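You operate a simulated robot arm through the tools that you are given. There is no shell and no other tool. Be economical: measure what you need, move in short steps, check, and stop when the job is done.

The job below is to be done with a simulated robot arm. You get a single attempt, and the scene is never put back.

JOB
Fetch the coconut shaker and stand it on the top of the wooden table. Then put the closed beige carton on the top of the churn table. Then take the long green bar and leave it on the lower shelf of the long bench. Then put the gold bag on the top of the crate stand away on the bag corner of the white table. Then put the cream cube on the top of the crate stand away on the middle of the long steel tray. Then fetch the thermometer and stand it on top of the white pad. Do these in the order given. Set down upright: coconut shaker, thermometer.

It is judged by the outcome, as a careful person would: the job done as asked, and still so three seconds after it is handed in. It fails if anything else is knocked over, pushed out of place, dropped, spilled or broken.

ROBOT AND FRAMES
A 7-joint arm with a vacuum gripper on a trunk, on a base that drives. Base frame: it is fixed to the floor where the robot stands at the start and does not move with it; the origin is under the middle of the robot, x ahead of it, y to its left, z up; the surface under the hand at the start is at about z = 0.86. Readings come in m, degrees, newtons and seconds.
With the tool pointing down near the work surface it reaches from about 0.1 to 0.62 m from the robot's upright axis, wherever it stands. Its first joint turns from -69.0 to 172.0 degrees. Places, roughly: bag corner of the white table (17x25 cm) [-1.68, 3.72, 0.92]; closed beige carton [0.5, 0.25, 0.25]; coconut shaker [0.5, 0, 1]; cream cube (4x4x3 cm) [0.1, 2.8, 0.5]; gold bag [0, 2.5, 0.5]; long green bar (4x18x3 cm) [0.4, 1.4, 0.9]; lower shelf of the long bench [0.6, 0.6, 0.3]; middle of the long steel tray (54x22 cm) [0.42, 1.38, 0.86]; thermometer [-9.5, 1.5, 1]; top of the churn table (58x24 cm) [-4.2, 0.12, 0.8]; top of the wooden table [-1, -0.6, 0.8]; white pad (7x10x4 cm) [-9.4, 3, 0.9]. Payload 1.06 kg.
Tool frame: the origin (TCP) lies in the middle of the cups' lips, and z points out of the cups. The gripper has 1 cup of 0.024 m across, covering 0.024 by 0.024 m (tool x, y); the bellows give 0.008 m. With the vacuum on, a cup seals on a smooth face that it is pressed against (1 to 4 N); it does not hold porous or soft things. The pull reaches 23 N.
Orientation is that of the tool frame in the base frame, as a unit quaternion [x, y, z, w]. With the cups facing straight down, the tool's x points along the base's -x, its y along +y and its z along -z.

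CONTROLS
- The arm moves only by the tool step_arm. Its argument "plan" is a list of rows, each a list of 3 entries, a list of its own where there are three numbers: the turn, a rotation vector about the tool's x, y, z in degrees, then the shift along the tool's x, y, z in m, then the vacuum: 1 switches it on, -1 off. In form: [[[rx, ry, rz], [x, y, z], suction], ...]. A call has 1 to 8 rows; each row shifts and turns the commanded pose from where the row before left it, along the tool's axes as they then stand. Each row takes 0.2 s and may step no farther than 0.05 m and 8.6 degrees from the row before; otherwise, or with a gripper value out of range, the whole call is refused. A pose out of reach is approached as far as the arm can. The call stops where the force on the tool passes 40 N (or 10 N more than at its start, if that is more) or the arm is blocked; 0.2 s more then pass. The pull builds up within a second once a cup has sealed. Time passes only in rows, and 0.2 s behind the last, so rows that do not move give it time. It gives the time, the measured TCP pose, the force on the tool (base axes) and the pull of the vacuum at its end, in the units of the frame above (readings bear some noise), with the torque about the TCP (base axes, N m) and any sound that the robot's microphone picked up.
- Cameras (640 x 400 px; columns grow to the right, rows downward): "scene" is now at [0.2195, 0.0405, 1.0691]; the picture's right is [0.41, -0.91, 0.00], its down [-0.28, -0.13, -0.95] and it looks along [0.86, 0.39, -0.31] (base axes); focal length 214 px, centre (320, 200). "wrist" rides on the gripper at [0.078, 0.019, -0.096] in the tool frame; the picture's right is [-0.24, 0.97, 0.00], its down [-0.71, -0.17, -0.69] and it looks along [-0.67, -0.16, 0.73] (tool axes); focal length 243 px, centre (320, 200). There is no depth. A picture from a camera that has moved, and an enlarged one, comes with that camera's place and axes in the base frame and with its lens. The place of the scene camera against the robot may be out by one fixed shift of up to 0.012 m in any direction.
- capture(camera): a new picture of that camera. It takes no simulated time.
- slide_trunk(by): slides the trunk up (or, below 0, down) by that many m; the arm and the scene camera ride with it, the base frame stays. It gives what a move gives, with no picture.
- roll_base(legs): drives the robot by 1 to 6 legs, each [ahead, left, turn to the left] in m, m and degrees, along the robot's own axes; the way and the turn of a leg run together, so that a leg with both is an arc; at most 1.5 m and 180 degrees a leg. The arm and the cameras ride along, it lands a little off, and it stops where it bumps. It gives what a move gives.
- pan_tilt(pan, tilt): turns the head with the scene camera to pan (to the left, within 80 degrees either way) and tilt (down, from -29 to 69), counted from straight ahead of the robot. It gives what a move gives.
- zoom(camera, box): a new picture of the part [left, top, right, bottom] of that camera's present view, enlarged. It takes no simulated time.
- close_job(): hands the job in; it is judged then, once.

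Go step by step. Nothing tells you exact positions but the pictures and the camera data: compare them with the known pose of the tool, close in by small moves and look again before you grip or let go. The budget is 186 turns and 148 pictures, counting those below and the enlarged ones. Unless the task says otherwise, let go and move clear before handing in, and close with one line.

The tools are called as name(argument=value, ...) on one line, values as JSON. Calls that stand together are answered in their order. step_arm: Moves the arm, as the interface text tells. Its arguments: {"type":"object","properties":{"plan":{"type":"array"}},"required":["plan"]} The other tools are called the same way: slide_trunk (by) slides the trunk up or down; roll_base (legs) drives the base; pan_tilt (pan, tilt) turns the head that bears the scene camera; capture (camera) takes a picture; zoom (camera, box) takes an enlarged picture of a part of a camera's view; close_job () hands the job in.

At the start:

```text
time_s: 0.0
tcp_pos: [0.3049, 0.0871, 1.0727]
ee_rot: [0.005, 1.0, 0.002, -0.001]
ft_force: [-6.0, 57.4, 18.2]
ft_torque: [-5.27, 1.14, -5.36]
pull: 0.1
trunk travel left (down, up): [-0.205, 0.288]
robot x, y, heading: [-0.0025, 0.0021, 0.0]
head pan, tilt: [29.9, 17.9]
```

scene: 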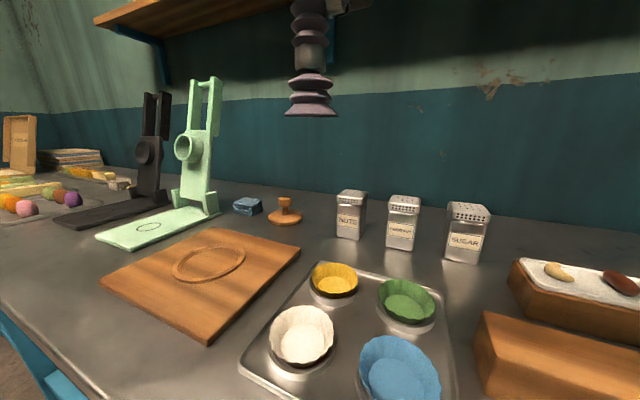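
wrist: 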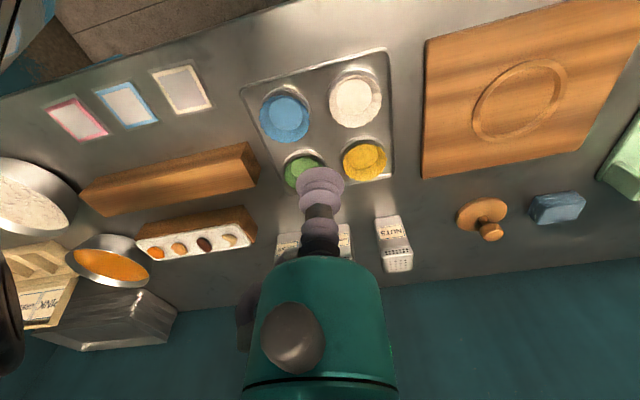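

Three shakers stand at the back of the bench; I need to read the labels to find the coconut one.

zoom(camera="scene", box=[320, 170, 500, 282])

step_arm(plan=[[[0, 0, 0], [0, 0, 0], -1]])

```text
3.56 times, centred on (410, 226) of scene
camera zoom: at [0.2195, 0.0405, 1.0691], right [0.41, -0.91, 0.0], down [-0.28, -0.13, -0.95], along [0.86, 0.39, -0.31], focal length 763 px, centre (0, 108)
```

zoom: 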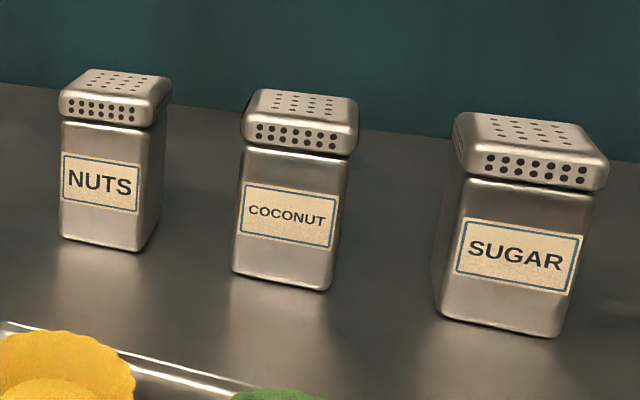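

```text
time_s: 0.4
tcp_pos: [0.3051, 0.0883, 1.0729]
ee_rot: [0.007, 1.0, 0.004, -0.001]
ft_force: [-1.5, 38.5, 11.5]
ft_torque: [-3.56, 0.95, -3.78]
pull: 0.1
trunk travel left (down, up): [-0.205, 0.288]
robot x, y, heading: [-0.0002, -0.0021, -0.0]
head pan, tilt: [29.9, 17.9]
```

The middle shaker is the coconut one; its lid is perforated, so it must be held by a side face. Checking the odd force and looking at its sides and the surroundings.

step_arm(plan=[[[0, 0, 0], [0, 0, -0.02], -1], [[0, 0, 0], [0, 0, 0], -1], [[0, 0, 0], [0, 0, 0], -1]])

pan_tilt(pan=-75, tilt=25)

capture(camera="scene")

pan_tilt(pan=78, tilt=25)

capture(camera="scene")

pan_tilt(pan=0, tilt=35)

capture(camera="scene")

```text
time_s: 1.2
tcp_pos: [0.305, 0.0864, 1.0804]
ee_rot: [0.004, 1.0, 0.004, -0.001]
ft_force: [0.7, -0.6, 0.0]
ft_torque: [0.03, 0.03, -0.04]
pull: 0.0
out of reach, approached as far as the arm can: row 1
trunk travel left (down, up): [-0.205, 0.288]
robot x, y, heading: [-0.0001, -0.0011, -0.1]
head pan, tilt: [29.9, 17.9]
```

```text
time_s: 3.0
tcp_pos: [0.3065, 0.0868, 1.0805]
ee_rot: [0.004, 1.0, 0.003, -0.001]
ft_force: [0.1, -0.4, -0.2]
ft_torque: [-0.02, 0.01, 0.01]
pull: 0.1
trunk travel left (down, up): [-0.205, 0.288]
robot x, y, heading: [-0.0015, 0.0014, 0.1]
head pan, tilt: [-75.0, 25.0]
```

```text
144 pictures are left
camera scene: at [0.1585, -0.0871, 1.0581], right [-0.97, -0.26, 0.0], down [-0.11, 0.41, -0.91], along [0.24, -0.88, -0.42], focal length 214 px, centre (320, 200)
```

scene: 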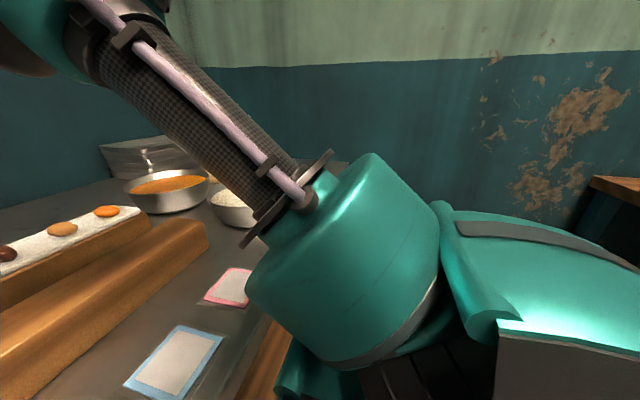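

```text
time_s: 5.4
tcp_pos: [0.3069, 0.0858, 1.0806]
ee_rot: [0.004, 1.0, 0.005, -0.001]
ft_force: [0.0, -0.8, 1.7]
ft_torque: [0.0, 0.0, 0.01]
pull: 0.1
trunk travel left (down, up): [-0.205, 0.288]
robot x, y, heading: [0.0017, -0.0027, 0.2]
head pan, tilt: [78.0, 25.0]
```

```text
143 pictures are left
camera scene: at [0.1538, 0.092, 1.0581], right [0.98, -0.21, 0.0], down [-0.09, -0.41, -0.91], along [0.19, 0.89, -0.42], focal length 214 px, centre (320, 200)
```

scene: 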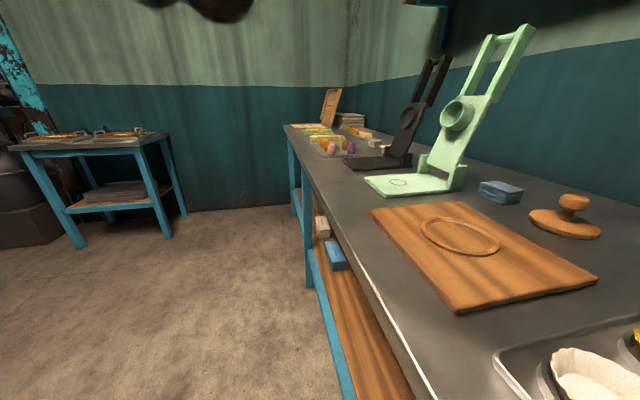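

```text
time_s: 6.9
tcp_pos: [0.305, 0.0864, 1.0811]
ee_rot: [0.004, 1.0, 0.004, -0.001]
ft_force: [0.5, 0.0, 0.5]
ft_torque: [-0.02, 0.01, 0.02]
pull: 0.1
trunk travel left (down, up): [-0.205, 0.288]
robot x, y, heading: [0.0009, -0.0012, -0.0]
head pan, tilt: [0.0, 35.0]
```

```text
142 pictures are left
camera scene: at [0.2226, 0.002, 1.0424], right [0.0, -1.0, 0.0], down [-0.57, 0.0, -0.82], along [0.82, 0.0, -0.57], focal length 214 px, centre (320, 200)
```

scene: 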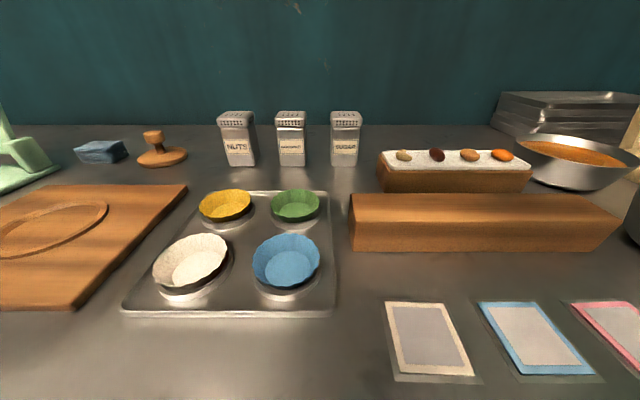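

The coconut shaker's front face is at about x 0.60, y 0.033–0.082. I'll raise the trunk and try turning the tool towards horizontal, clear of everything, to see what the arm can do.

slide_trunk(by=0.1)

step_arm(plan=[[[0, 0, 0], [-0.05, 0, 0], -1], [[0, 0, 0], [-0.05, 0, 0], -1], [[0, -8.5, 0], [-0.02, 0, 0], -1], [[0, -8.5, 0], [0, 0, 0], -1], [[0, -8.5, 0], [0, 0, 0], -1], [[0, -8.5, 0], [0, 0, 0], -1], [[0, -8.5, 0], [0, 0, 0], -1]])

capture(camera="scene")

```text
time_s: 8.2
tcp_pos: [0.3058, 0.0853, 1.1803]
ee_rot: [0.006, 1.0, 0.001, 0.0]
ft_force: [0.4, 0.0, 0.4]
ft_torque: [-0.03, 0.01, 0.02]
pull: 0.0
trunk travel left (down, up): [-0.305, 0.188]
robot x, y, heading: [0.0014, 0.0026, 0.1]
head pan, tilt: [0.0, 35.0]
```

```text
time_s: 9.8
tcp_pos: [0.4247, 0.0846, 1.1807]
ee_rot: [0.006, 0.932, 0.002, 0.363]
ft_force: [-0.3, 0.5, 0.2]
ft_torque: [-0.01, 0.0, 0.02]
pull: 0.1
trunk travel left (down, up): [-0.305, 0.188]
robot x, y, heading: [-0.0015, 0.0015, -0.2]
head pan, tilt: [0.0, 35.0]
```

```text
141 pictures are left
camera scene: at [0.1981, 0.0019, 1.1419], right [0.0, -1.0, 0.0], down [-0.57, 0.0, -0.82], along [0.82, 0.0, -0.57], focal length 214 px, centre (320, 200)
```

scene: 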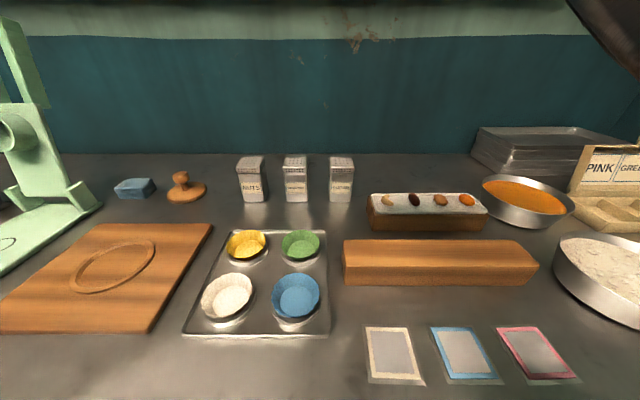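

The pitch works so far; continuing to nearly horizontal.

step_arm(plan=[[[0, -8.5, 0], [0, 0, 0], -1], [[0, -8.5, 0], [0, 0, 0], -1], [[0, -8.5, 0], [0, 0, 0], -1], [[0, -8.5, 0], [0, 0, 0], -1], [[0, -8.5, 0], [0, 0, 0], -1]])

pan_tilt(pan=0, tilt=0)

capture(camera="scene")

capture(camera="wrist")

```text
time_s: 11.0
tcp_pos: [0.442, 0.0755, 1.1882]
ee_rot: [0.04, 0.739, -0.012, 0.673]
ft_force: [0.3, -0.3, -0.2]
ft_torque: [0.0, 0.03, -0.04]
pull: 0.1
trunk travel left (down, up): [-0.305, 0.188]
robot x, y, heading: [-0.0004, -0.0032, -0.0]
head pan, tilt: [0.0, 35.0]
```

```text
time_s: 12.1
tcp_pos: [0.4421, 0.0763, 1.1878]
ee_rot: [0.039, 0.74, -0.012, 0.671]
ft_force: [0.1, -0.9, 0.9]
ft_torque: [-0.02, 0.01, -0.03]
pull: 0.0
trunk travel left (down, up): [-0.305, 0.188]
robot x, y, heading: [0.0003, 0.0032, -0.1]
head pan, tilt: [0.0, 0.0]
```

```text
140 pictures are left
camera scene: at [0.1618, -0.0016, 1.0953], right [-0.07, -1.0, 0.0], down [-0.95, 0.06, -0.31], along [0.31, -0.02, -0.95], focal length 214 px, centre (320, 200)
```

scene: 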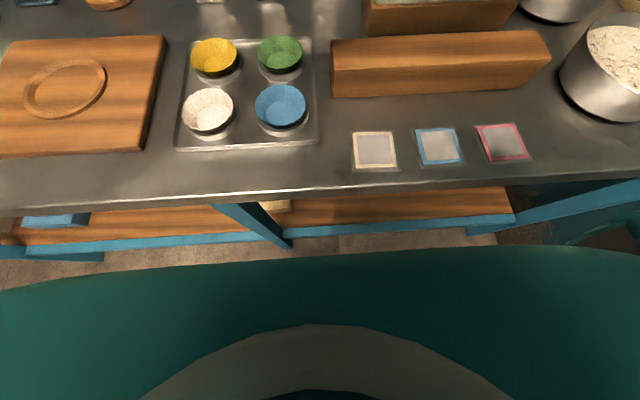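

```text
139 pictures are left
camera wrist: at [0.3408, 0.1041, 1.12], right [0.09, 0.96, 0.27], down [-0.62, -0.15, 0.77], along [0.78, -0.24, 0.58], focal length 243 px, centre (320, 200)
```

wrist: 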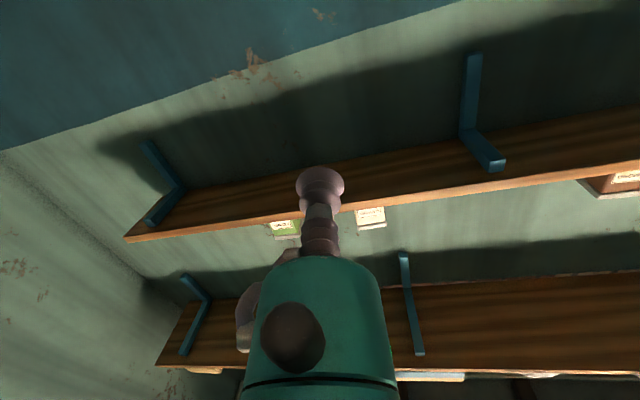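

The head seems to be pressed down by the arm in this folded pose; I'll reach farther out and look again.

step_arm(plan=[[[0, 0, 0], [0, 0, 0.05], -1], [[0, 0, 0], [0, 0, 0.05], -1], [[0, 0, 0], [0, 0, 0], -1]])

capture(camera="scene")

```text
time_s: 12.8
tcp_pos: [0.5238, 0.0835, 1.1711]
ee_rot: [0.004, 0.738, -0.001, 0.675]
ft_force: [-0.9, 0.1, 0.3]
ft_torque: [-0.01, 0.06, -0.01]
pull: 0.1
trunk travel left (down, up): [-0.305, 0.188]
robot x, y, heading: [-0.0009, 0.0017, -0.0]
head pan, tilt: [0.0, 0.0]
```

```text
138 pictures are left
camera scene: at [0.2, 0.0019, 1.198], right [0.0, -1.0, 0.0], down [0.0, 0.0, -1.0], along [1.0, 0.0, 0.0], focal length 214 px, centre (320, 200)
```

scene: 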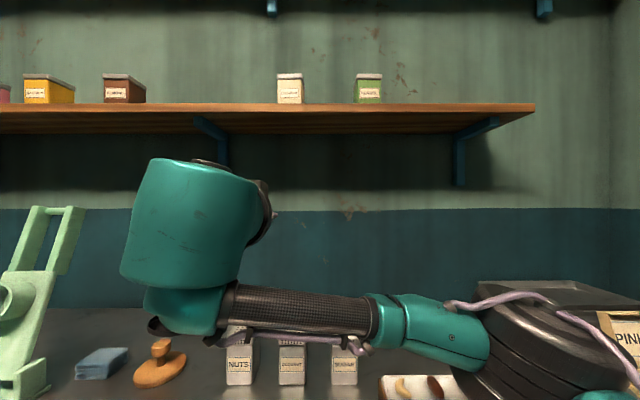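

The arm comes in from the right and low. If I raise the trunk and lower the hand, the forearm should slope down and keep clear of the table; doing that in stages.

step_arm(plan=[[[0, 0, 0], [0.04, 0, 0], -1], [[0, 0, 0], [0.04, 0, 0], -1]])

slide_trunk(by=0.185)

step_arm(plan=[[[0, 0, 0], [0.05, 0, 0], -1], [[0, 0, 0], [0.05, 0, 0], -1], [[0, 0, 0], [0.05, 0, 0], -1], [[0, 0, 0], [0.02, 0, 0], -1]])

pan_tilt(pan=0, tilt=40)

capture(camera="scene")

```text
time_s: 13.7
tcp_pos: [0.5114, 0.0778, 1.1201]
ee_rot: [0.008, 0.714, -0.006, 0.7]
ft_force: [-0.9, 0.3, 0.3]
ft_torque: [0.02, 0.01, -0.01]
pull: 0.1
trunk travel left (down, up): [-0.305, 0.188]
robot x, y, heading: [0.0042, -0.0022, -0.1]
head pan, tilt: [0.0, 0.0]
stopped in row 2: the arm was blocked; the commanded pose is now the measured one
```

```text
time_s: 15.7
tcp_pos: [0.5155, 0.0785, 1.299]
ee_rot: [0.007, 0.721, -0.005, 0.693]
ft_force: [0.1, 0.8, -0.2]
ft_torque: [0.01, -0.03, -0.03]
pull: 0.1
trunk travel left (down, up): [-0.49, 0.003]
robot x, y, heading: [0.0019, -0.0003, -0.2]
head pan, tilt: [0.0, 0.0]
```

```text
time_s: 16.7
tcp_pos: [0.5083, 0.08, 1.1281]
ee_rot: [0.007, 0.72, -0.005, 0.694]
ft_force: [0.8, 0.5, 0.5]
ft_torque: [0.0, -0.01, 0.0]
pull: 0.0
trunk travel left (down, up): [-0.49, 0.003]
robot x, y, heading: [0.004, -0.0013, -0.1]
head pan, tilt: [0.0, 0.0]
```

```text
time_s: 17.8
tcp_pos: [0.5083, 0.0794, 1.1285]
ee_rot: [0.005, 0.72, -0.003, 0.694]
ft_force: [-0.2, 0.0, 0.4]
ft_torque: [-0.02, -0.02, -0.01]
pull: 0.0
trunk travel left (down, up): [-0.49, 0.003]
robot x, y, heading: [0.0085, -0.0016, 0.1]
head pan, tilt: [0.0, 40.0]
```

```text
137 pictures are left
camera scene: at [0.1003, 0.0006, 1.3337], right [0.0, -1.0, 0.0], down [-0.64, 0.0, -0.77], along [0.77, 0.0, -0.64], focal length 214 px, centre (320, 200)
```

scene: 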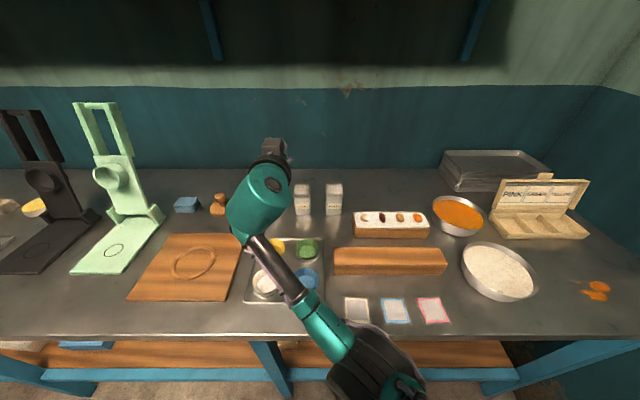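

The forearm now comes from behind. I lower farther in small steps and watch.

step_arm(plan=[[[0, 0, 0], [0.04, 0, 0], -1], [[0, 0, 0], [0.04, 0, 0], -1], [[0, 0, 0], [0.03, 0, 0], -1]])

capture(camera="scene")

capture(camera="wrist")

```text
time_s: 18.6
tcp_pos: [0.5052, 0.0813, 1.0196]
ee_rot: [0.007, 0.72, -0.004, 0.694]
ft_force: [-0.3, 0.0, 0.8]
ft_torque: [-0.01, -0.02, 0.02]
pull: 0.0
trunk travel left (down, up): [-0.49, 0.003]
robot x, y, heading: [0.0018, -0.0037, -0.1]
head pan, tilt: [0.0, 40.0]
```

```text
136 pictures are left
camera scene: at [0.1003, 0.0005, 1.3337], right [0.0, -1.0, 0.0], down [-0.64, 0.0, -0.77], along [0.77, 0.0, -0.64], focal length 214 px, centre (320, 200)
```

scene: 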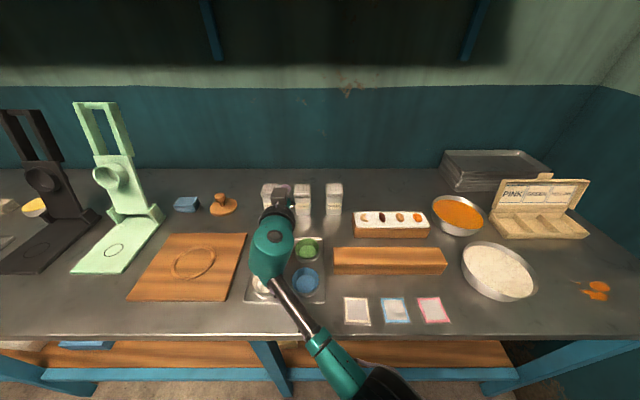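

```text
135 pictures are left
camera wrist: at [0.4074, 0.1012, 0.9453], right [0.02, 0.97, 0.24], down [-0.66, -0.16, 0.73], along [0.75, -0.17, 0.64], focal length 243 px, centre (320, 200)
```

wrist: 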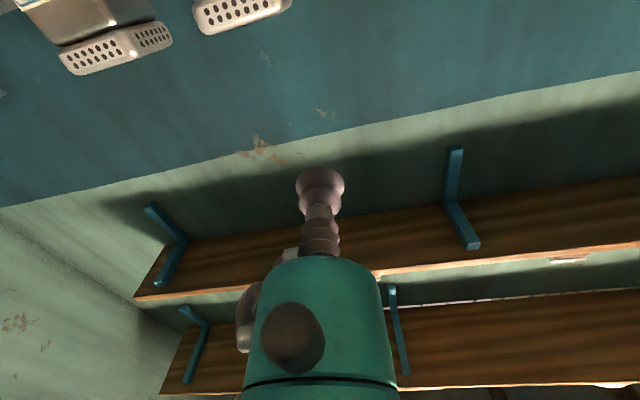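

The reach works. To keep the wrist camera from going below the table and to see the label, I roll the tool about its axis.

step_arm(plan=[[[0, 0, 8.5], [0, 0, 0], -1], [[0, 0, 8.5], [0, 0, 0], -1], [[0, 0, 8.5], [0, 0, 0], -1], [[0, 0, 8.5], [0, 0, 0], -1], [[0, 0, 8.5], [0, 0, 0], -1], [[0, 0, 8.5], [0, 0, 0], -1], [[0, 0, 8.5], [0, 0, 0], -1], [[0, 0, 8.5], [0, 0, 0], -1]])

step_arm(plan=[[[0, 0, 8.5], [0, 0, 0], -1], [[0, 0, 8.5], [0, 0, 0], -1], [[0, 0, 8.5], [0, 0, 0], -1], [[0, 0, 8.5], [0, 0, 0], -1], [[0, 0, 8.5], [0, 0, 0], -1], [[0, 0, 8.5], [0, 0, 0], -1], [[0, 0, 8.5], [0, 0, 0], -1], [[0, 0, 8.5], [0, 0, 0], -1]])

capture(camera="wrist")

capture(camera="scene")

```text
time_s: 20.4
tcp_pos: [0.5048, 0.0796, 1.0187]
ee_rot: [0.409, 0.592, 0.385, 0.578]
ft_force: [0.2, -0.8, -0.2]
ft_torque: [-0.01, -0.03, -0.02]
pull: 0.1
trunk travel left (down, up): [-0.49, 0.003]
robot x, y, heading: [0.0042, 0.0016, -0.1]
head pan, tilt: [0.0, 40.0]
```

```text
time_s: 22.2
tcp_pos: [0.4866, 0.0765, 1.013]
ee_rot: [0.585, 0.433, 0.552, 0.406]
ft_force: [0.3, 0.6, -0.4]
ft_torque: [0.01, -0.03, 0.04]
pull: 0.1
out of reach, approached as far as the arm can: row 5, 6, 7, 8
trunk travel left (down, up): [-0.49, 0.003]
robot x, y, heading: [0.004, 0.0008, -0.2]
head pan, tilt: [0.0, 40.0]
```

```text
134 pictures are left
camera wrist: at [0.393, 0.1462, 1.0603], right [0.05, -0.51, 0.86], down [-0.7, -0.63, -0.33], along [0.71, -0.59, -0.39], focal length 243 px, centre (320, 200)
```

wrist: 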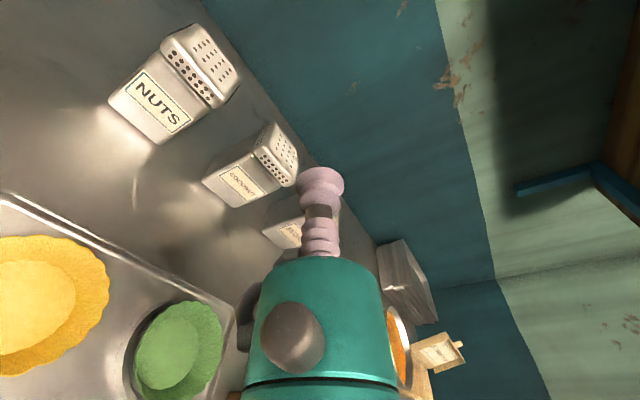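

```text
133 pictures are left
camera scene: at [0.1002, 0.0006, 1.3337], right [0.0, -1.0, 0.0], down [-0.64, 0.0, -0.77], along [0.77, 0.0, -0.64], focal length 214 px, centre (320, 200)
```

scene: 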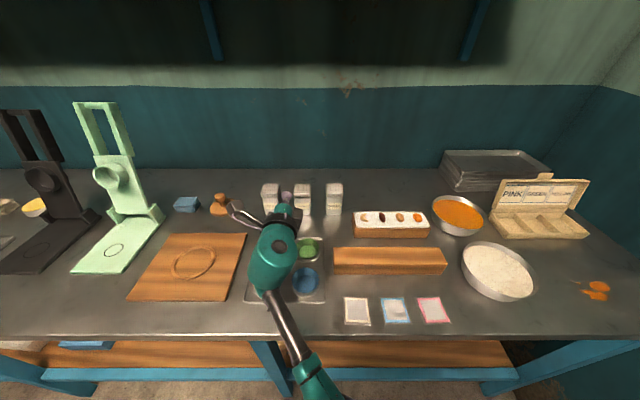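

Tool now points along +x with the camera up on the left, shaker label visible. I'll zoom to measure the shaker precisely.

zoom(camera="wrist", box=[190, 100, 350, 260])

zoom(camera="scene", box=[220, 150, 380, 250])

```text
2.50 times, centred on (270, 180) of wrist
camera zoom: at [0.393, 0.1462, 1.0603], right [0.05, -0.51, 0.86], down [-0.7, -0.63, -0.33], along [0.71, -0.59, -0.39], focal length 606 px, centre (445, 250)
```

zoom: 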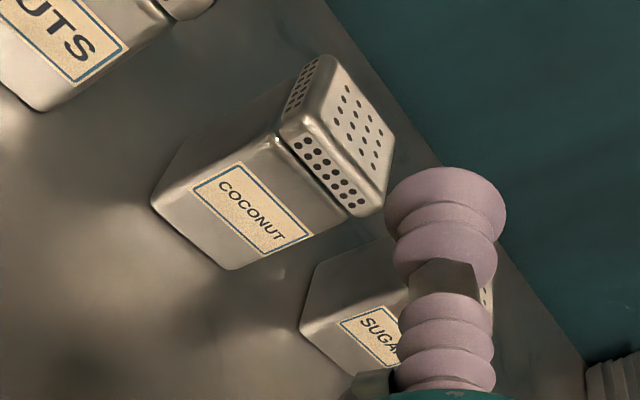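

```text
4.00 times, centred on (300, 200) of scene
camera zoom: at [0.1002, 0.0006, 1.3337], right [0.0, -1.0, 0.0], down [-0.64, 0.0, -0.77], along [0.77, 0.0, -0.64], focal length 858 px, centre (400, 200)
```

zoom: 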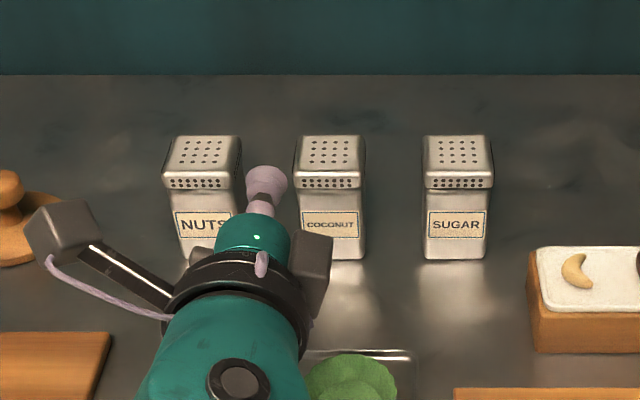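

Measured: shaker front face x≈0.583, y centre ≈0.047, body z 0.86–0.93. Undo the unreachable roll, then come down in front of it.

step_arm(plan=[[[0, 0, -8.5], [0, 0, 0], -1], [[0, 0, -8.5], [0, 0, 0], -1], [[0, 0, -8.5], [0, 0, 0], -1], [[0, 0, -8.5], [0, 0, 0], -1], [[0, 0, 0], [-0.014, -0.027, 0], -1], [[0, 0, 0], [-0.014, -0.027, 0], -1], [[0, 0, 0], [-0.014, -0.027, 0], -1]])

capture(camera="wrist")

capture(camera="scene")

```text
time_s: 23.8
tcp_pos: [0.4825, 0.0115, 0.9468]
ee_rot: [0.434, 0.585, 0.408, 0.551]
ft_force: [0.6, 0.3, -0.4]
ft_torque: [-0.01, 0.04, -0.02]
pull: 0.0
trunk travel left (down, up): [-0.49, 0.003]
robot x, y, heading: [0.0045, 0.001, -0.2]
head pan, tilt: [0.0, 40.0]
```

```text
130 pictures are left
camera wrist: at [0.3869, 0.0916, 0.949], right [0.06, 0.06, 1.0], down [-0.68, -0.73, 0.08], along [0.73, -0.68, 0.0], focal length 243 px, centre (320, 200)
```

wrist: 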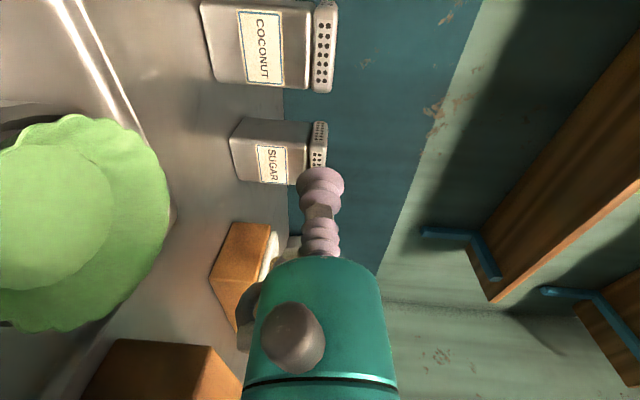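

```text
129 pictures are left
camera scene: at [0.1003, 0.0002, 1.3337], right [0.0, -1.0, 0.0], down [-0.64, 0.0, -0.77], along [0.77, 0.0, -0.64], focal length 214 px, centre (320, 200)
```

scene: 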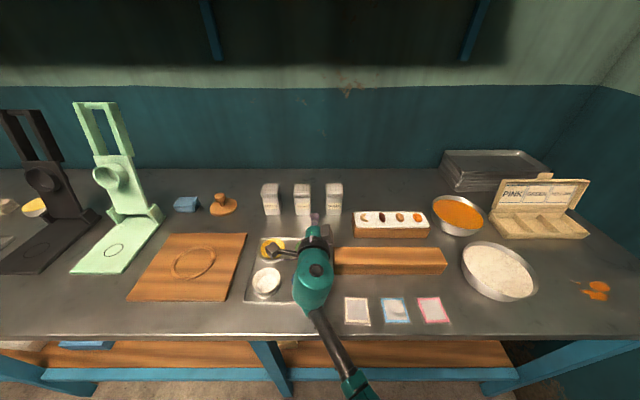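

The green cup stands right under the approach, so I'll tilt the tool ~13° downward (within the bellows' give) and stay high enough to clear its rim. First set the orientation.

step_arm(plan=[[[0, 0, 8.5], [0, 0.01, 0], -1], [[0, 0, 8.5], [0, 0.01, 0], -1], [[0, 0, 8], [0, 0, 0], -1], [[8.5, 0, 0], [0.015, 0, 0], -1], [[2, 0, 0], [0.015, 0, 0], -1]])

capture(camera="wrist")

zoom(camera="scene", box=[220, 170, 420, 400])

```text
time_s: 25.0
tcp_pos: [0.4877, 0.0292, 0.9568]
ee_rot: [0.574, 0.537, 0.453, 0.42]
ft_force: [-0.8, 0.7, 0.1]
ft_torque: [-0.01, 0.0, 0.0]
pull: 0.1
trunk travel left (down, up): [-0.49, 0.003]
robot x, y, heading: [0.0009, -0.0013, -0.1]
head pan, tilt: [0.0, 40.0]
```

```text
128 pictures are left
camera wrist: at [0.399, 0.1047, 1.0041], right [0.23, -0.3, 0.93], down [-0.71, -0.7, -0.05], along [0.66, -0.65, -0.38], focal length 243 px, centre (320, 200)
```

wrist: 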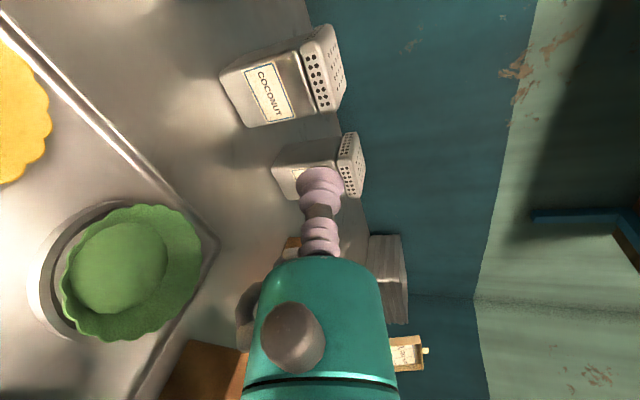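

```text
1.74 times, centred on (320, 285) of scene
camera zoom: at [0.1003, 0.0012, 1.3337], right [0.0, -1.0, 0.0], down [-0.64, 0.0, -0.77], along [0.77, 0.0, -0.64], focal length 373 px, centre (320, 52)
```

zoom: 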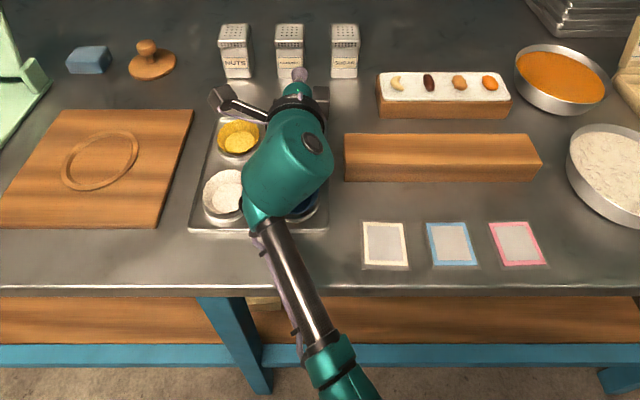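

Tool tilt is 13.6° down, no yaw. Shaker face ≈(0.578, 0.050). Moving to just in front of it.

step_arm(plan=[[[0, 0, 0], [0.009, 0, 0.03], -1], [[0, 0, 0], [0.009, -0.014, 0.03], -1], [[0, 0, 0], [0, -0.014, 0.018], -1]])

capture(camera="wrist")

zoom(camera="scene", box=[250, 160, 350, 260])

```text
time_s: 25.8
tcp_pos: [0.5524, 0.0712, 0.9288]
ee_rot: [0.588, 0.523, 0.473, 0.396]
ft_force: [-0.6, -0.5, -0.3]
ft_torque: [0.01, -0.01, 0.03]
pull: 0.0
trunk travel left (down, up): [-0.49, 0.003]
robot x, y, heading: [0.006, -0.0014, 0.0]
head pan, tilt: [0.0, 40.0]
```

```text
126 pictures are left
camera wrist: at [0.4643, 0.1435, 0.9816], right [0.23, -0.37, 0.9], down [-0.71, -0.7, -0.1], along [0.66, -0.62, -0.42], focal length 243 px, centre (320, 200)
```

wrist: 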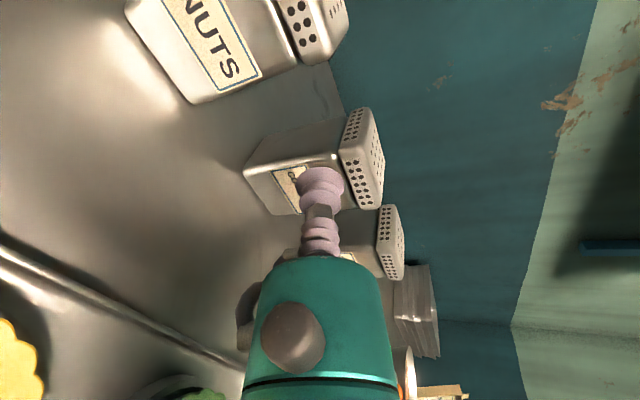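

```text
4.00 times, centred on (300, 210) of scene
camera zoom: at [0.1005, 0.0004, 1.3336], right [0.0, -1.0, 0.0], down [-0.64, 0.0, -0.77], along [0.77, 0.0, -0.64], focal length 858 px, centre (400, 160)
```

zoom: 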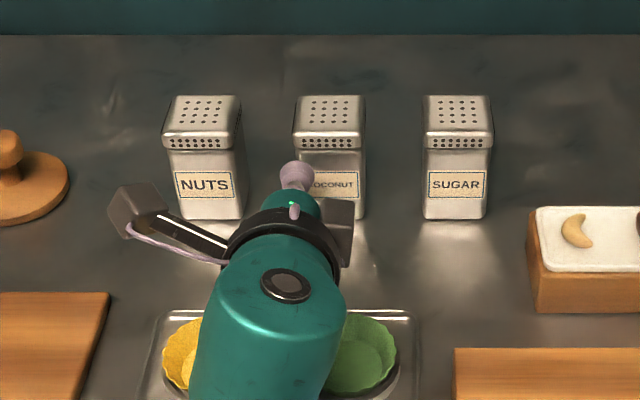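

The tip is ~2.5 cm left of the shaker's middle and a bit high; correcting and letting it settle.

step_arm(plan=[[[0, 0, 0], [-0.013, -0.002, 0], -1], [[0, 0, 0], [-0.013, -0.004, 0], -1], [[0, 0, 0], [0, -0.004, 0.003], -1], [[0, 0, 0], [0, 0, 0], -1], [[0, 0, 0], [0, 0, 0], -1]])

capture(camera="wrist")

zoom(camera="scene", box=[250, 160, 350, 260])

```text
time_s: 27.0
tcp_pos: [0.5554, 0.0463, 0.915]
ee_rot: [0.588, 0.523, 0.473, 0.397]
ft_force: [0.6, 0.6, -0.6]
ft_torque: [-0.01, -0.03, 0.0]
pull: 0.1
trunk travel left (down, up): [-0.49, 0.003]
robot x, y, heading: [-0.0031, -0.0021, -0.1]
head pan, tilt: [0.0, 40.0]
```

```text
124 pictures are left
camera wrist: at [0.4661, 0.1187, 0.9682], right [0.23, -0.37, 0.9], down [-0.71, -0.7, -0.1], along [0.66, -0.62, -0.42], focal length 243 px, centre (320, 200)
```

wrist: 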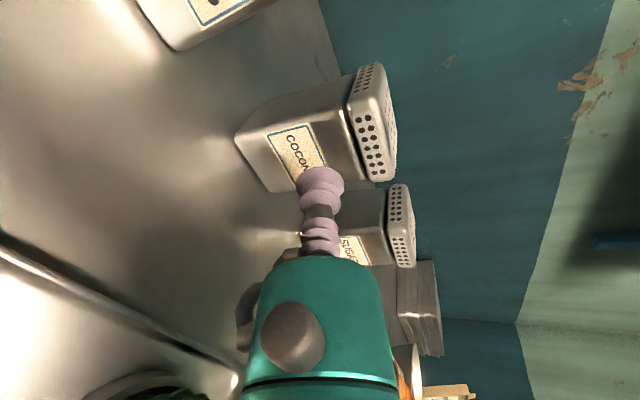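

```text
4.00 times, centred on (300, 210) of scene
camera zoom: at [0.1003, 0.0006, 1.3337], right [0.0, -1.0, 0.0], down [-0.64, 0.0, -0.77], along [0.77, 0.0, -0.64], focal length 858 px, centre (400, 160)
```

zoom: 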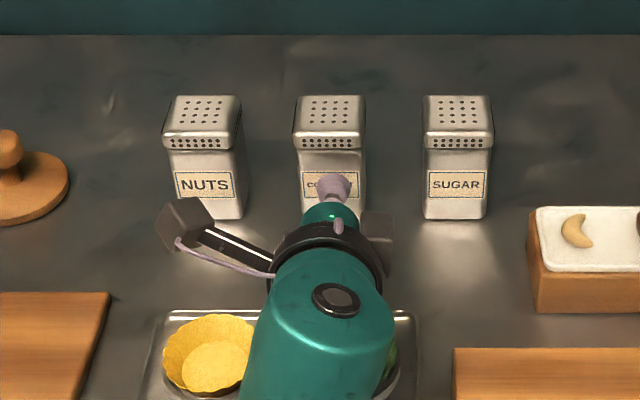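

Aligned laterally. Advancing slowly with the vacuum on.

step_arm(plan=[[[0, 0, 0], [0, 0.001, 0.01], 1], [[0, 0, 0], [0, 0.001, 0.008], 1], [[0, 0, 0], [0, 0, 0.003], 1], [[0, 0, 0], [0, 0, 0], 1]])

capture(camera="wrist")

```text
time_s: 28.0
tcp_pos: [0.5666, 0.049, 0.9132]
ee_rot: [0.587, 0.525, 0.472, 0.396]
ft_force: [0.0, -0.1, 0.6]
ft_torque: [0.02, 0.0, -0.01]
pull: 0.0
out of reach, approached as far as the arm can: row 2
trunk travel left (down, up): [-0.49, 0.003]
robot x, y, heading: [0.0038, -0.0025, -0.3]
head pan, tilt: [0.0, 40.0]
```

```text
122 pictures are left
camera wrist: at [0.4783, 0.1197, 0.9657], right [0.23, -0.37, 0.9], down [-0.71, -0.7, -0.1], along [0.66, -0.62, -0.42], focal length 243 px, centre (320, 200)
```

wrist: 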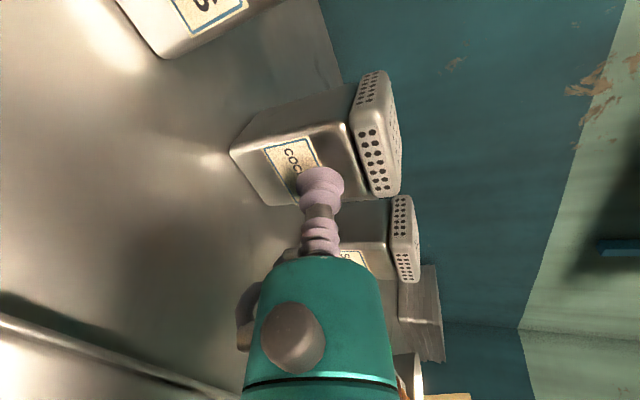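

Arm reach ends ~1 cm short. I'll pull back slightly and roll the base forward 3 cm.

step_arm(plan=[[[0, 0, 0], [0, 0, -0.025], 1], [[0, 0, 0], [0, 0, 0], -1]])

roll_base(legs=[[0.03, 0, 0]])

capture(camera="wrist")

```text
time_s: 28.6
tcp_pos: [0.5419, 0.0466, 0.9174]
ee_rot: [0.588, 0.523, 0.472, 0.397]
ft_force: [0.1, -0.2, 0.3]
ft_torque: [0.02, -0.02, -0.02]
pull: 0.1
trunk travel left (down, up): [-0.49, 0.003]
robot x, y, heading: [0.0004, -0.0018, 0.0]
head pan, tilt: [0.0, 40.0]
```

```text
time_s: 29.4
tcp_pos: [0.5726, 0.047, 0.9173]
ee_rot: [0.589, 0.523, 0.472, 0.396]
ft_force: [0.0, -0.4, 0.0]
ft_torque: [-0.01, 0.0, -0.02]
pull: 0.1
trunk travel left (down, up): [-0.49, 0.003]
robot x, y, heading: [0.0258, -0.0011, -0.2]
head pan, tilt: [0.0, 40.0]
```

```text
121 pictures are left
camera wrist: at [0.4848, 0.1188, 0.9708], right [0.23, -0.37, 0.9], down [-0.71, -0.7, -0.1], along [0.66, -0.62, -0.42], focal length 243 px, centre (320, 200)
```

wrist: 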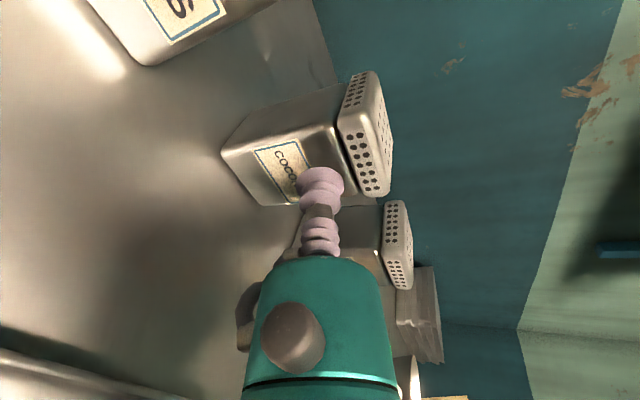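

Base moved well. Lower 7 mm and advance gently.

step_arm(plan=[[[0, 0, 0], [0, -0.005, 0.0], 1], [[0, 0, 0], [0, 0, 0.006], 1], [[0, 0, 0], [0, 0, 0.003], 1], [[0, 0, 0], [0, 0, 0], 1]])

```text
time_s: 30.4
tcp_pos: [0.5788, 0.0485, 0.9113]
ee_rot: [0.588, 0.523, 0.472, 0.397]
ft_force: [-0.8, 0.2, -0.7]
ft_torque: [-0.01, -0.01, -0.01]
pull: 0.1
trunk travel left (down, up): [-0.49, 0.003]
robot x, y, heading: [0.0305, 0.0003, 0.1]
head pan, tilt: [0.0, 40.0]
```

step_arm(plan=[[[0, 0, 0], [0, 0, 0.003], 1], [[0, 0, 0], [0, 0, 0.003], 1], [[0, 0, 0], [0, 0, 0], 1]])

capture(camera="wrist")

```text
time_s: 31.2
tcp_pos: [0.587, 0.0487, 0.9101]
ee_rot: [0.588, 0.522, 0.473, 0.397]
ft_force: [-0.7, 0.7, -0.6]
ft_torque: [0.02, -0.01, -0.01]
pull: 0.0
trunk travel left (down, up): [-0.49, 0.003]
robot x, y, heading: [0.0317, -0.0018, 0.1]
head pan, tilt: [0.0, 40.0]
```

```text
120 pictures are left
camera wrist: at [0.4976, 0.1199, 0.9628], right [0.23, -0.37, 0.9], down [-0.71, -0.7, -0.1], along [0.66, -0.62, -0.42], focal length 243 px, centre (320, 200)
```

wrist: 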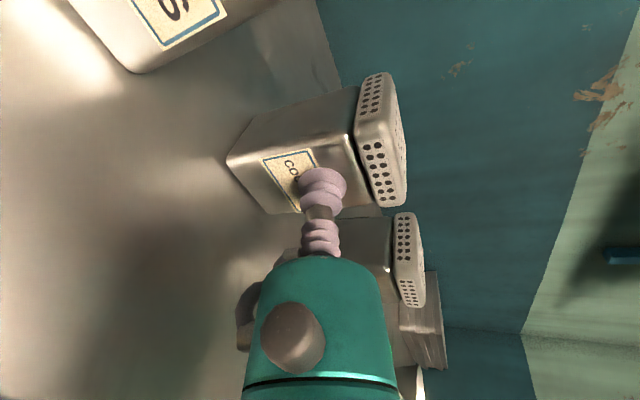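

step_arm(plan=[[[0, 0, 0], [0, 0, 0.003], 1], [[0, 0, 0], [0, 0, 0.002], 1], [[0, 0, 0], [0, 0, 0], 1], [[0, 0, 0], [0, 0, 0], 1]])

zoom(camera="wrist", box=[220, 60, 420, 260])

```text
time_s: 32.2
tcp_pos: [0.5884, 0.0483, 0.9093]
ee_rot: [0.588, 0.523, 0.472, 0.397]
ft_force: [-0.5, -0.3, 1.0]
ft_torque: [0.04, 0.0, -0.02]
pull: 0.1
trunk travel left (down, up): [-0.49, 0.003]
robot x, y, heading: [0.0311, -0.0006, -0.2]
head pan, tilt: [0.0, 40.0]
```

```text
2.00 times, centred on (320, 160) of wrist
camera zoom: at [0.5, 0.1199, 0.9624], right [0.23, -0.37, 0.9], down [-0.71, -0.7, -0.1], along [0.66, -0.62, -0.42], focal length 485 px, centre (320, 280)
```

zoom: 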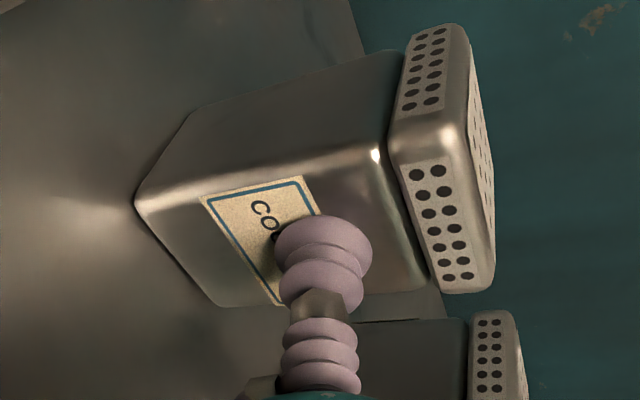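

step_arm(plan=[[[0, 0, 0], [0, 0, 0.003], 1], [[0, 0, 0], [0, 0, 0.002], 1], [[0, 0, 0], [0, 0, 0.002], 1], [[0, 0, 0], [0, 0, 0], 1], [[0, 0, 0], [0, 0, 0], 1]])

zoom(camera="wrist", box=[220, 60, 420, 260])

```text
time_s: 33.4
tcp_pos: [0.5886, 0.047, 0.9093]
ee_rot: [0.588, 0.523, 0.472, 0.397]
ft_force: [-1.1, -0.2, -0.3]
ft_torque: [0.0, 0.05, 0.01]
pull: 0.0
out of reach, approached as far as the arm can: row 1, 3
trunk travel left (down, up): [-0.49, 0.003]
robot x, y, heading: [0.0312, -0.0027, 0.0]
head pan, tilt: [0.0, 40.0]
```

```text
2.00 times, centred on (320, 160) of wrist
camera zoom: at [0.5, 0.1199, 0.9624], right [0.23, -0.37, 0.9], down [-0.71, -0.7, -0.1], along [0.66, -0.62, -0.42], focal length 485 px, centre (320, 280)
```

zoom: 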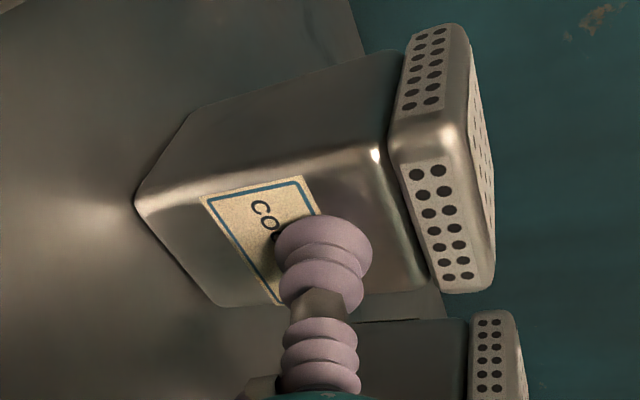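

Reach-limited again; back off 2 cm, roll ahead 3 cm more.

step_arm(plan=[[[0, 0, 0], [0, 0, -0.022], 1], [[0, 0, 0], [0, 0, -0.015], -1]])

roll_base(legs=[[0.03, 0, 0]])

step_arm(plan=[[[0, 0, 0], [0, 0, 0.003], 1], [[0, 0, 0], [0, 0, 0.003], 1], [[0, 0, 0], [0, 0, 0], 1]])

zoom(camera="wrist", box=[220, 60, 420, 260])

```text
time_s: 34.0
tcp_pos: [0.5521, 0.0462, 0.9178]
ee_rot: [0.588, 0.523, 0.472, 0.396]
ft_force: [-0.3, -0.5, 0.3]
ft_torque: [-0.02, 0.03, 0.01]
pull: 0.0
trunk travel left (down, up): [-0.49, 0.003]
robot x, y, heading: [0.031, -0.0031, 0.2]
head pan, tilt: [0.0, 40.0]
```

```text
time_s: 34.9
tcp_pos: [0.5693, 0.0405, 0.9193]
ee_rot: [0.59, 0.521, 0.472, 0.398]
ft_force: [-0.3, 0.6, -0.6]
ft_torque: [0.03, 0.01, 0.02]
pull: 0.2
trunk travel left (down, up): [-0.49, 0.003]
robot x, y, heading: [0.0511, -0.0032, -0.4]
head pan, tilt: [0.0, 40.0]
stopped in leg 1: the robot was blocked; the commanded pose is now the measured one
```

```text
time_s: 35.7
tcp_pos: [0.5763, 0.0401, 0.9174]
ee_rot: [0.589, 0.522, 0.472, 0.397]
ft_force: [-0.2, 0.1, 0.6]
ft_torque: [-0.03, 0.02, 0.01]
pull: 0.1
trunk travel left (down, up): [-0.49, 0.003]
robot x, y, heading: [0.0471, -0.0044, 0.1]
head pan, tilt: [0.0, 40.0]
```

```text
2.00 times, centred on (320, 160) of wrist
camera zoom: at [0.4886, 0.1134, 0.9706], right [0.23, -0.37, 0.9], down [-0.71, -0.69, -0.1], along [0.66, -0.62, -0.42], focal length 485 px, centre (320, 280)
```

zoom: 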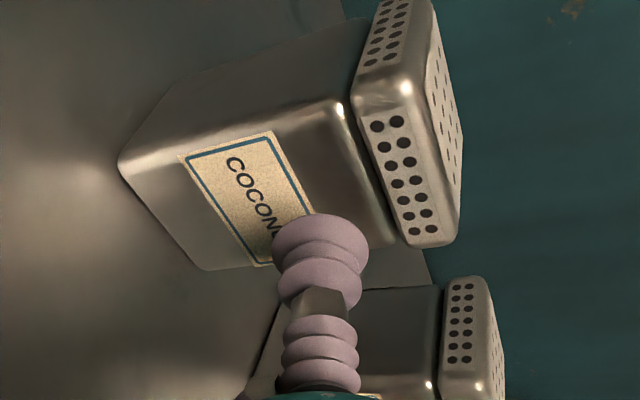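

The base touched the bench at x≈0.05, so no farther; the reach should suffice now. Re-centre and advance.

step_arm(plan=[[[0, 0, 0], [0.008, -0.004, 0], 1], [[0, 0, 0], [0, 0, 0.006], 1], [[0, 0, 0], [0, 0, 0.003], 1], [[0, 0, 0], [0, 0, 0.003], 1], [[0, 0, 0], [0, 0, 0], 1]])

zoom(camera="wrist", box=[220, 60, 420, 260])

```text
time_s: 36.9
tcp_pos: [0.5875, 0.05, 0.9116]
ee_rot: [0.589, 0.522, 0.472, 0.398]
ft_force: [0.5, -0.1, 0.2]
ft_torque: [-0.06, 0.0, 0.02]
pull: 0.0
trunk travel left (down, up): [-0.49, 0.003]
robot x, y, heading: [0.0509, -0.0032, -0.4]
head pan, tilt: [0.0, 40.0]
```

```text
2.00 times, centred on (320, 160) of wrist
camera zoom: at [0.4993, 0.122, 0.9651], right [0.23, -0.37, 0.9], down [-0.71, -0.69, -0.1], along [0.66, -0.62, -0.42], focal length 485 px, centre (320, 280)
```

zoom: 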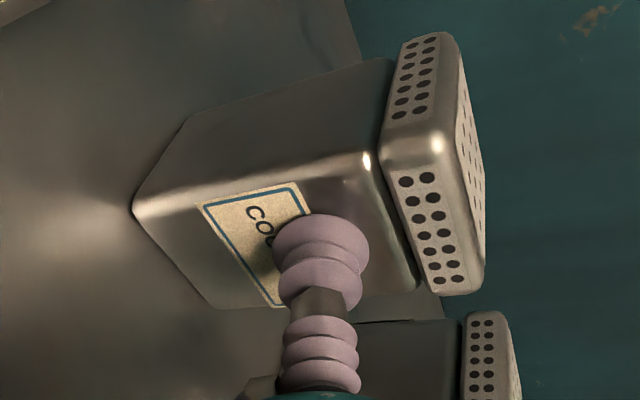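

step_arm(plan=[[[0, 0, 0], [0, -0.003, 0.003], 1], [[0, 0, 0], [0, 0, 0.003], 1], [[0, 0, 0], [0, 0, 0.002], 1], [[0, 0, 0], [0, 0, 0], 1]])

step_arm(plan=[[[0, 0, 0], [0, 0, 0.002], 1], [[0, 0, 0], [0, 0, 0.002], 1], [[0, 0, 0], [0, 0, 0], 1], [[0, 0, 0], [0, 0, 0], 1]])

zoom(camera="wrist", box=[220, 60, 420, 260])

```text
time_s: 37.9
tcp_pos: [0.5924, 0.0505, 0.9085]
ee_rot: [0.589, 0.522, 0.472, 0.397]
ft_force: [-0.3, 0.7, -0.1]
ft_torque: [0.05, -0.16, -0.02]
pull: 23.2
trunk travel left (down, up): [-0.49, 0.003]
robot x, y, heading: [0.0523, -0.0012, -0.1]
head pan, tilt: [0.0, 40.0]
```

```text
time_s: 38.9
tcp_pos: [0.5915, 0.0494, 0.907]
ee_rot: [0.589, 0.522, 0.472, 0.397]
ft_force: [0.4, -0.8, -0.5]
ft_torque: [0.04, -0.15, -0.04]
pull: 22.5
out of reach, approached as far as the arm can: row 1
trunk travel left (down, up): [-0.49, 0.003]
robot x, y, heading: [0.0521, -0.0017, -0.2]
head pan, tilt: [0.0, 40.0]
```

```text
2.00 times, centred on (320, 160) of wrist
camera zoom: at [0.504, 0.1224, 0.9608], right [0.23, -0.37, 0.9], down [-0.71, -0.69, -0.1], along [0.66, -0.62, -0.42], focal length 485 px, centre (320, 280)
```

zoom: 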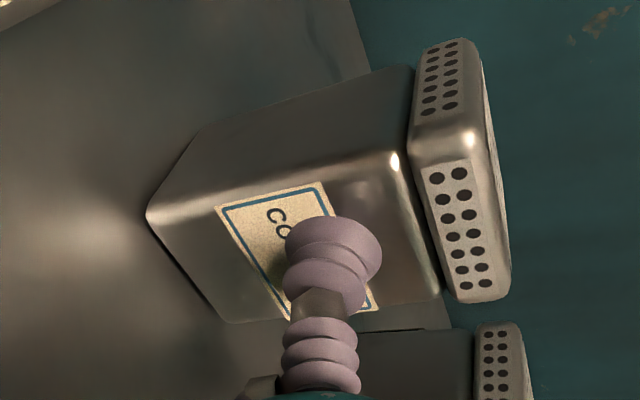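

Sealed with 23 N pull. Lift straight up.

step_arm(plan=[[[0, 0, 0], [0.0014, 0.0096, -0.0024], 1], [[0, 0, 0], [0.003, 0.019, -0.0048], 1], [[0, 0, 0], [0.0057, 0.0384, -0.0095], 1], [[0, 0, 0], [0.0057, 0.0384, -0.0095], 1], [[0, 0, 0], [0, 0, 0], 1]])

capture(camera="scene")

capture(camera="wrist")

```text
time_s: 40.1
tcp_pos: [0.5941, 0.0495, 1.0167]
ee_rot: [0.589, 0.522, 0.472, 0.397]
ft_force: [0.3, 0.5, -1.1]
ft_torque: [0.0, -0.02, -0.02]
pull: 23.4
trunk travel left (down, up): [-0.49, 0.003]
robot x, y, heading: [0.0519, -0.0034, -0.6]
head pan, tilt: [0.0, 40.0]
```

```text
114 pictures are left
camera scene: at [0.1489, -0.0041, 1.3336], right [0.0, -1.0, 0.0], down [-0.64, 0.0, -0.77], along [0.77, 0.0, -0.64], focal length 214 px, centre (320, 200)
```

scene: 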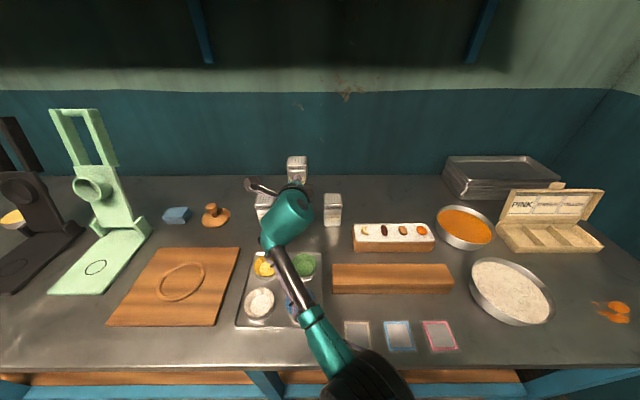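

```text
113 pictures are left
camera wrist: at [0.5062, 0.1233, 1.0695], right [0.23, -0.37, 0.9], down [-0.71, -0.69, -0.1], along [0.66, -0.62, -0.42], focal length 243 px, centre (320, 200)
```

wrist: 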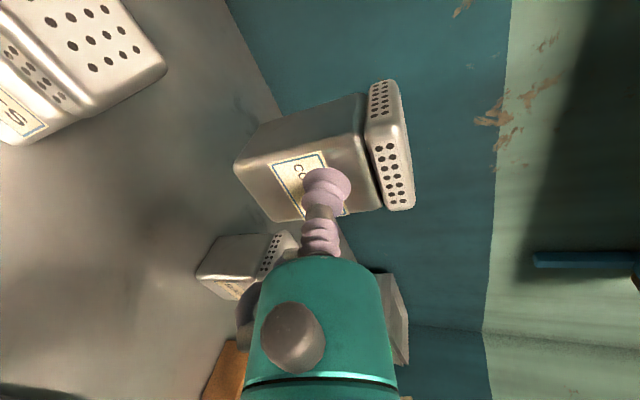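

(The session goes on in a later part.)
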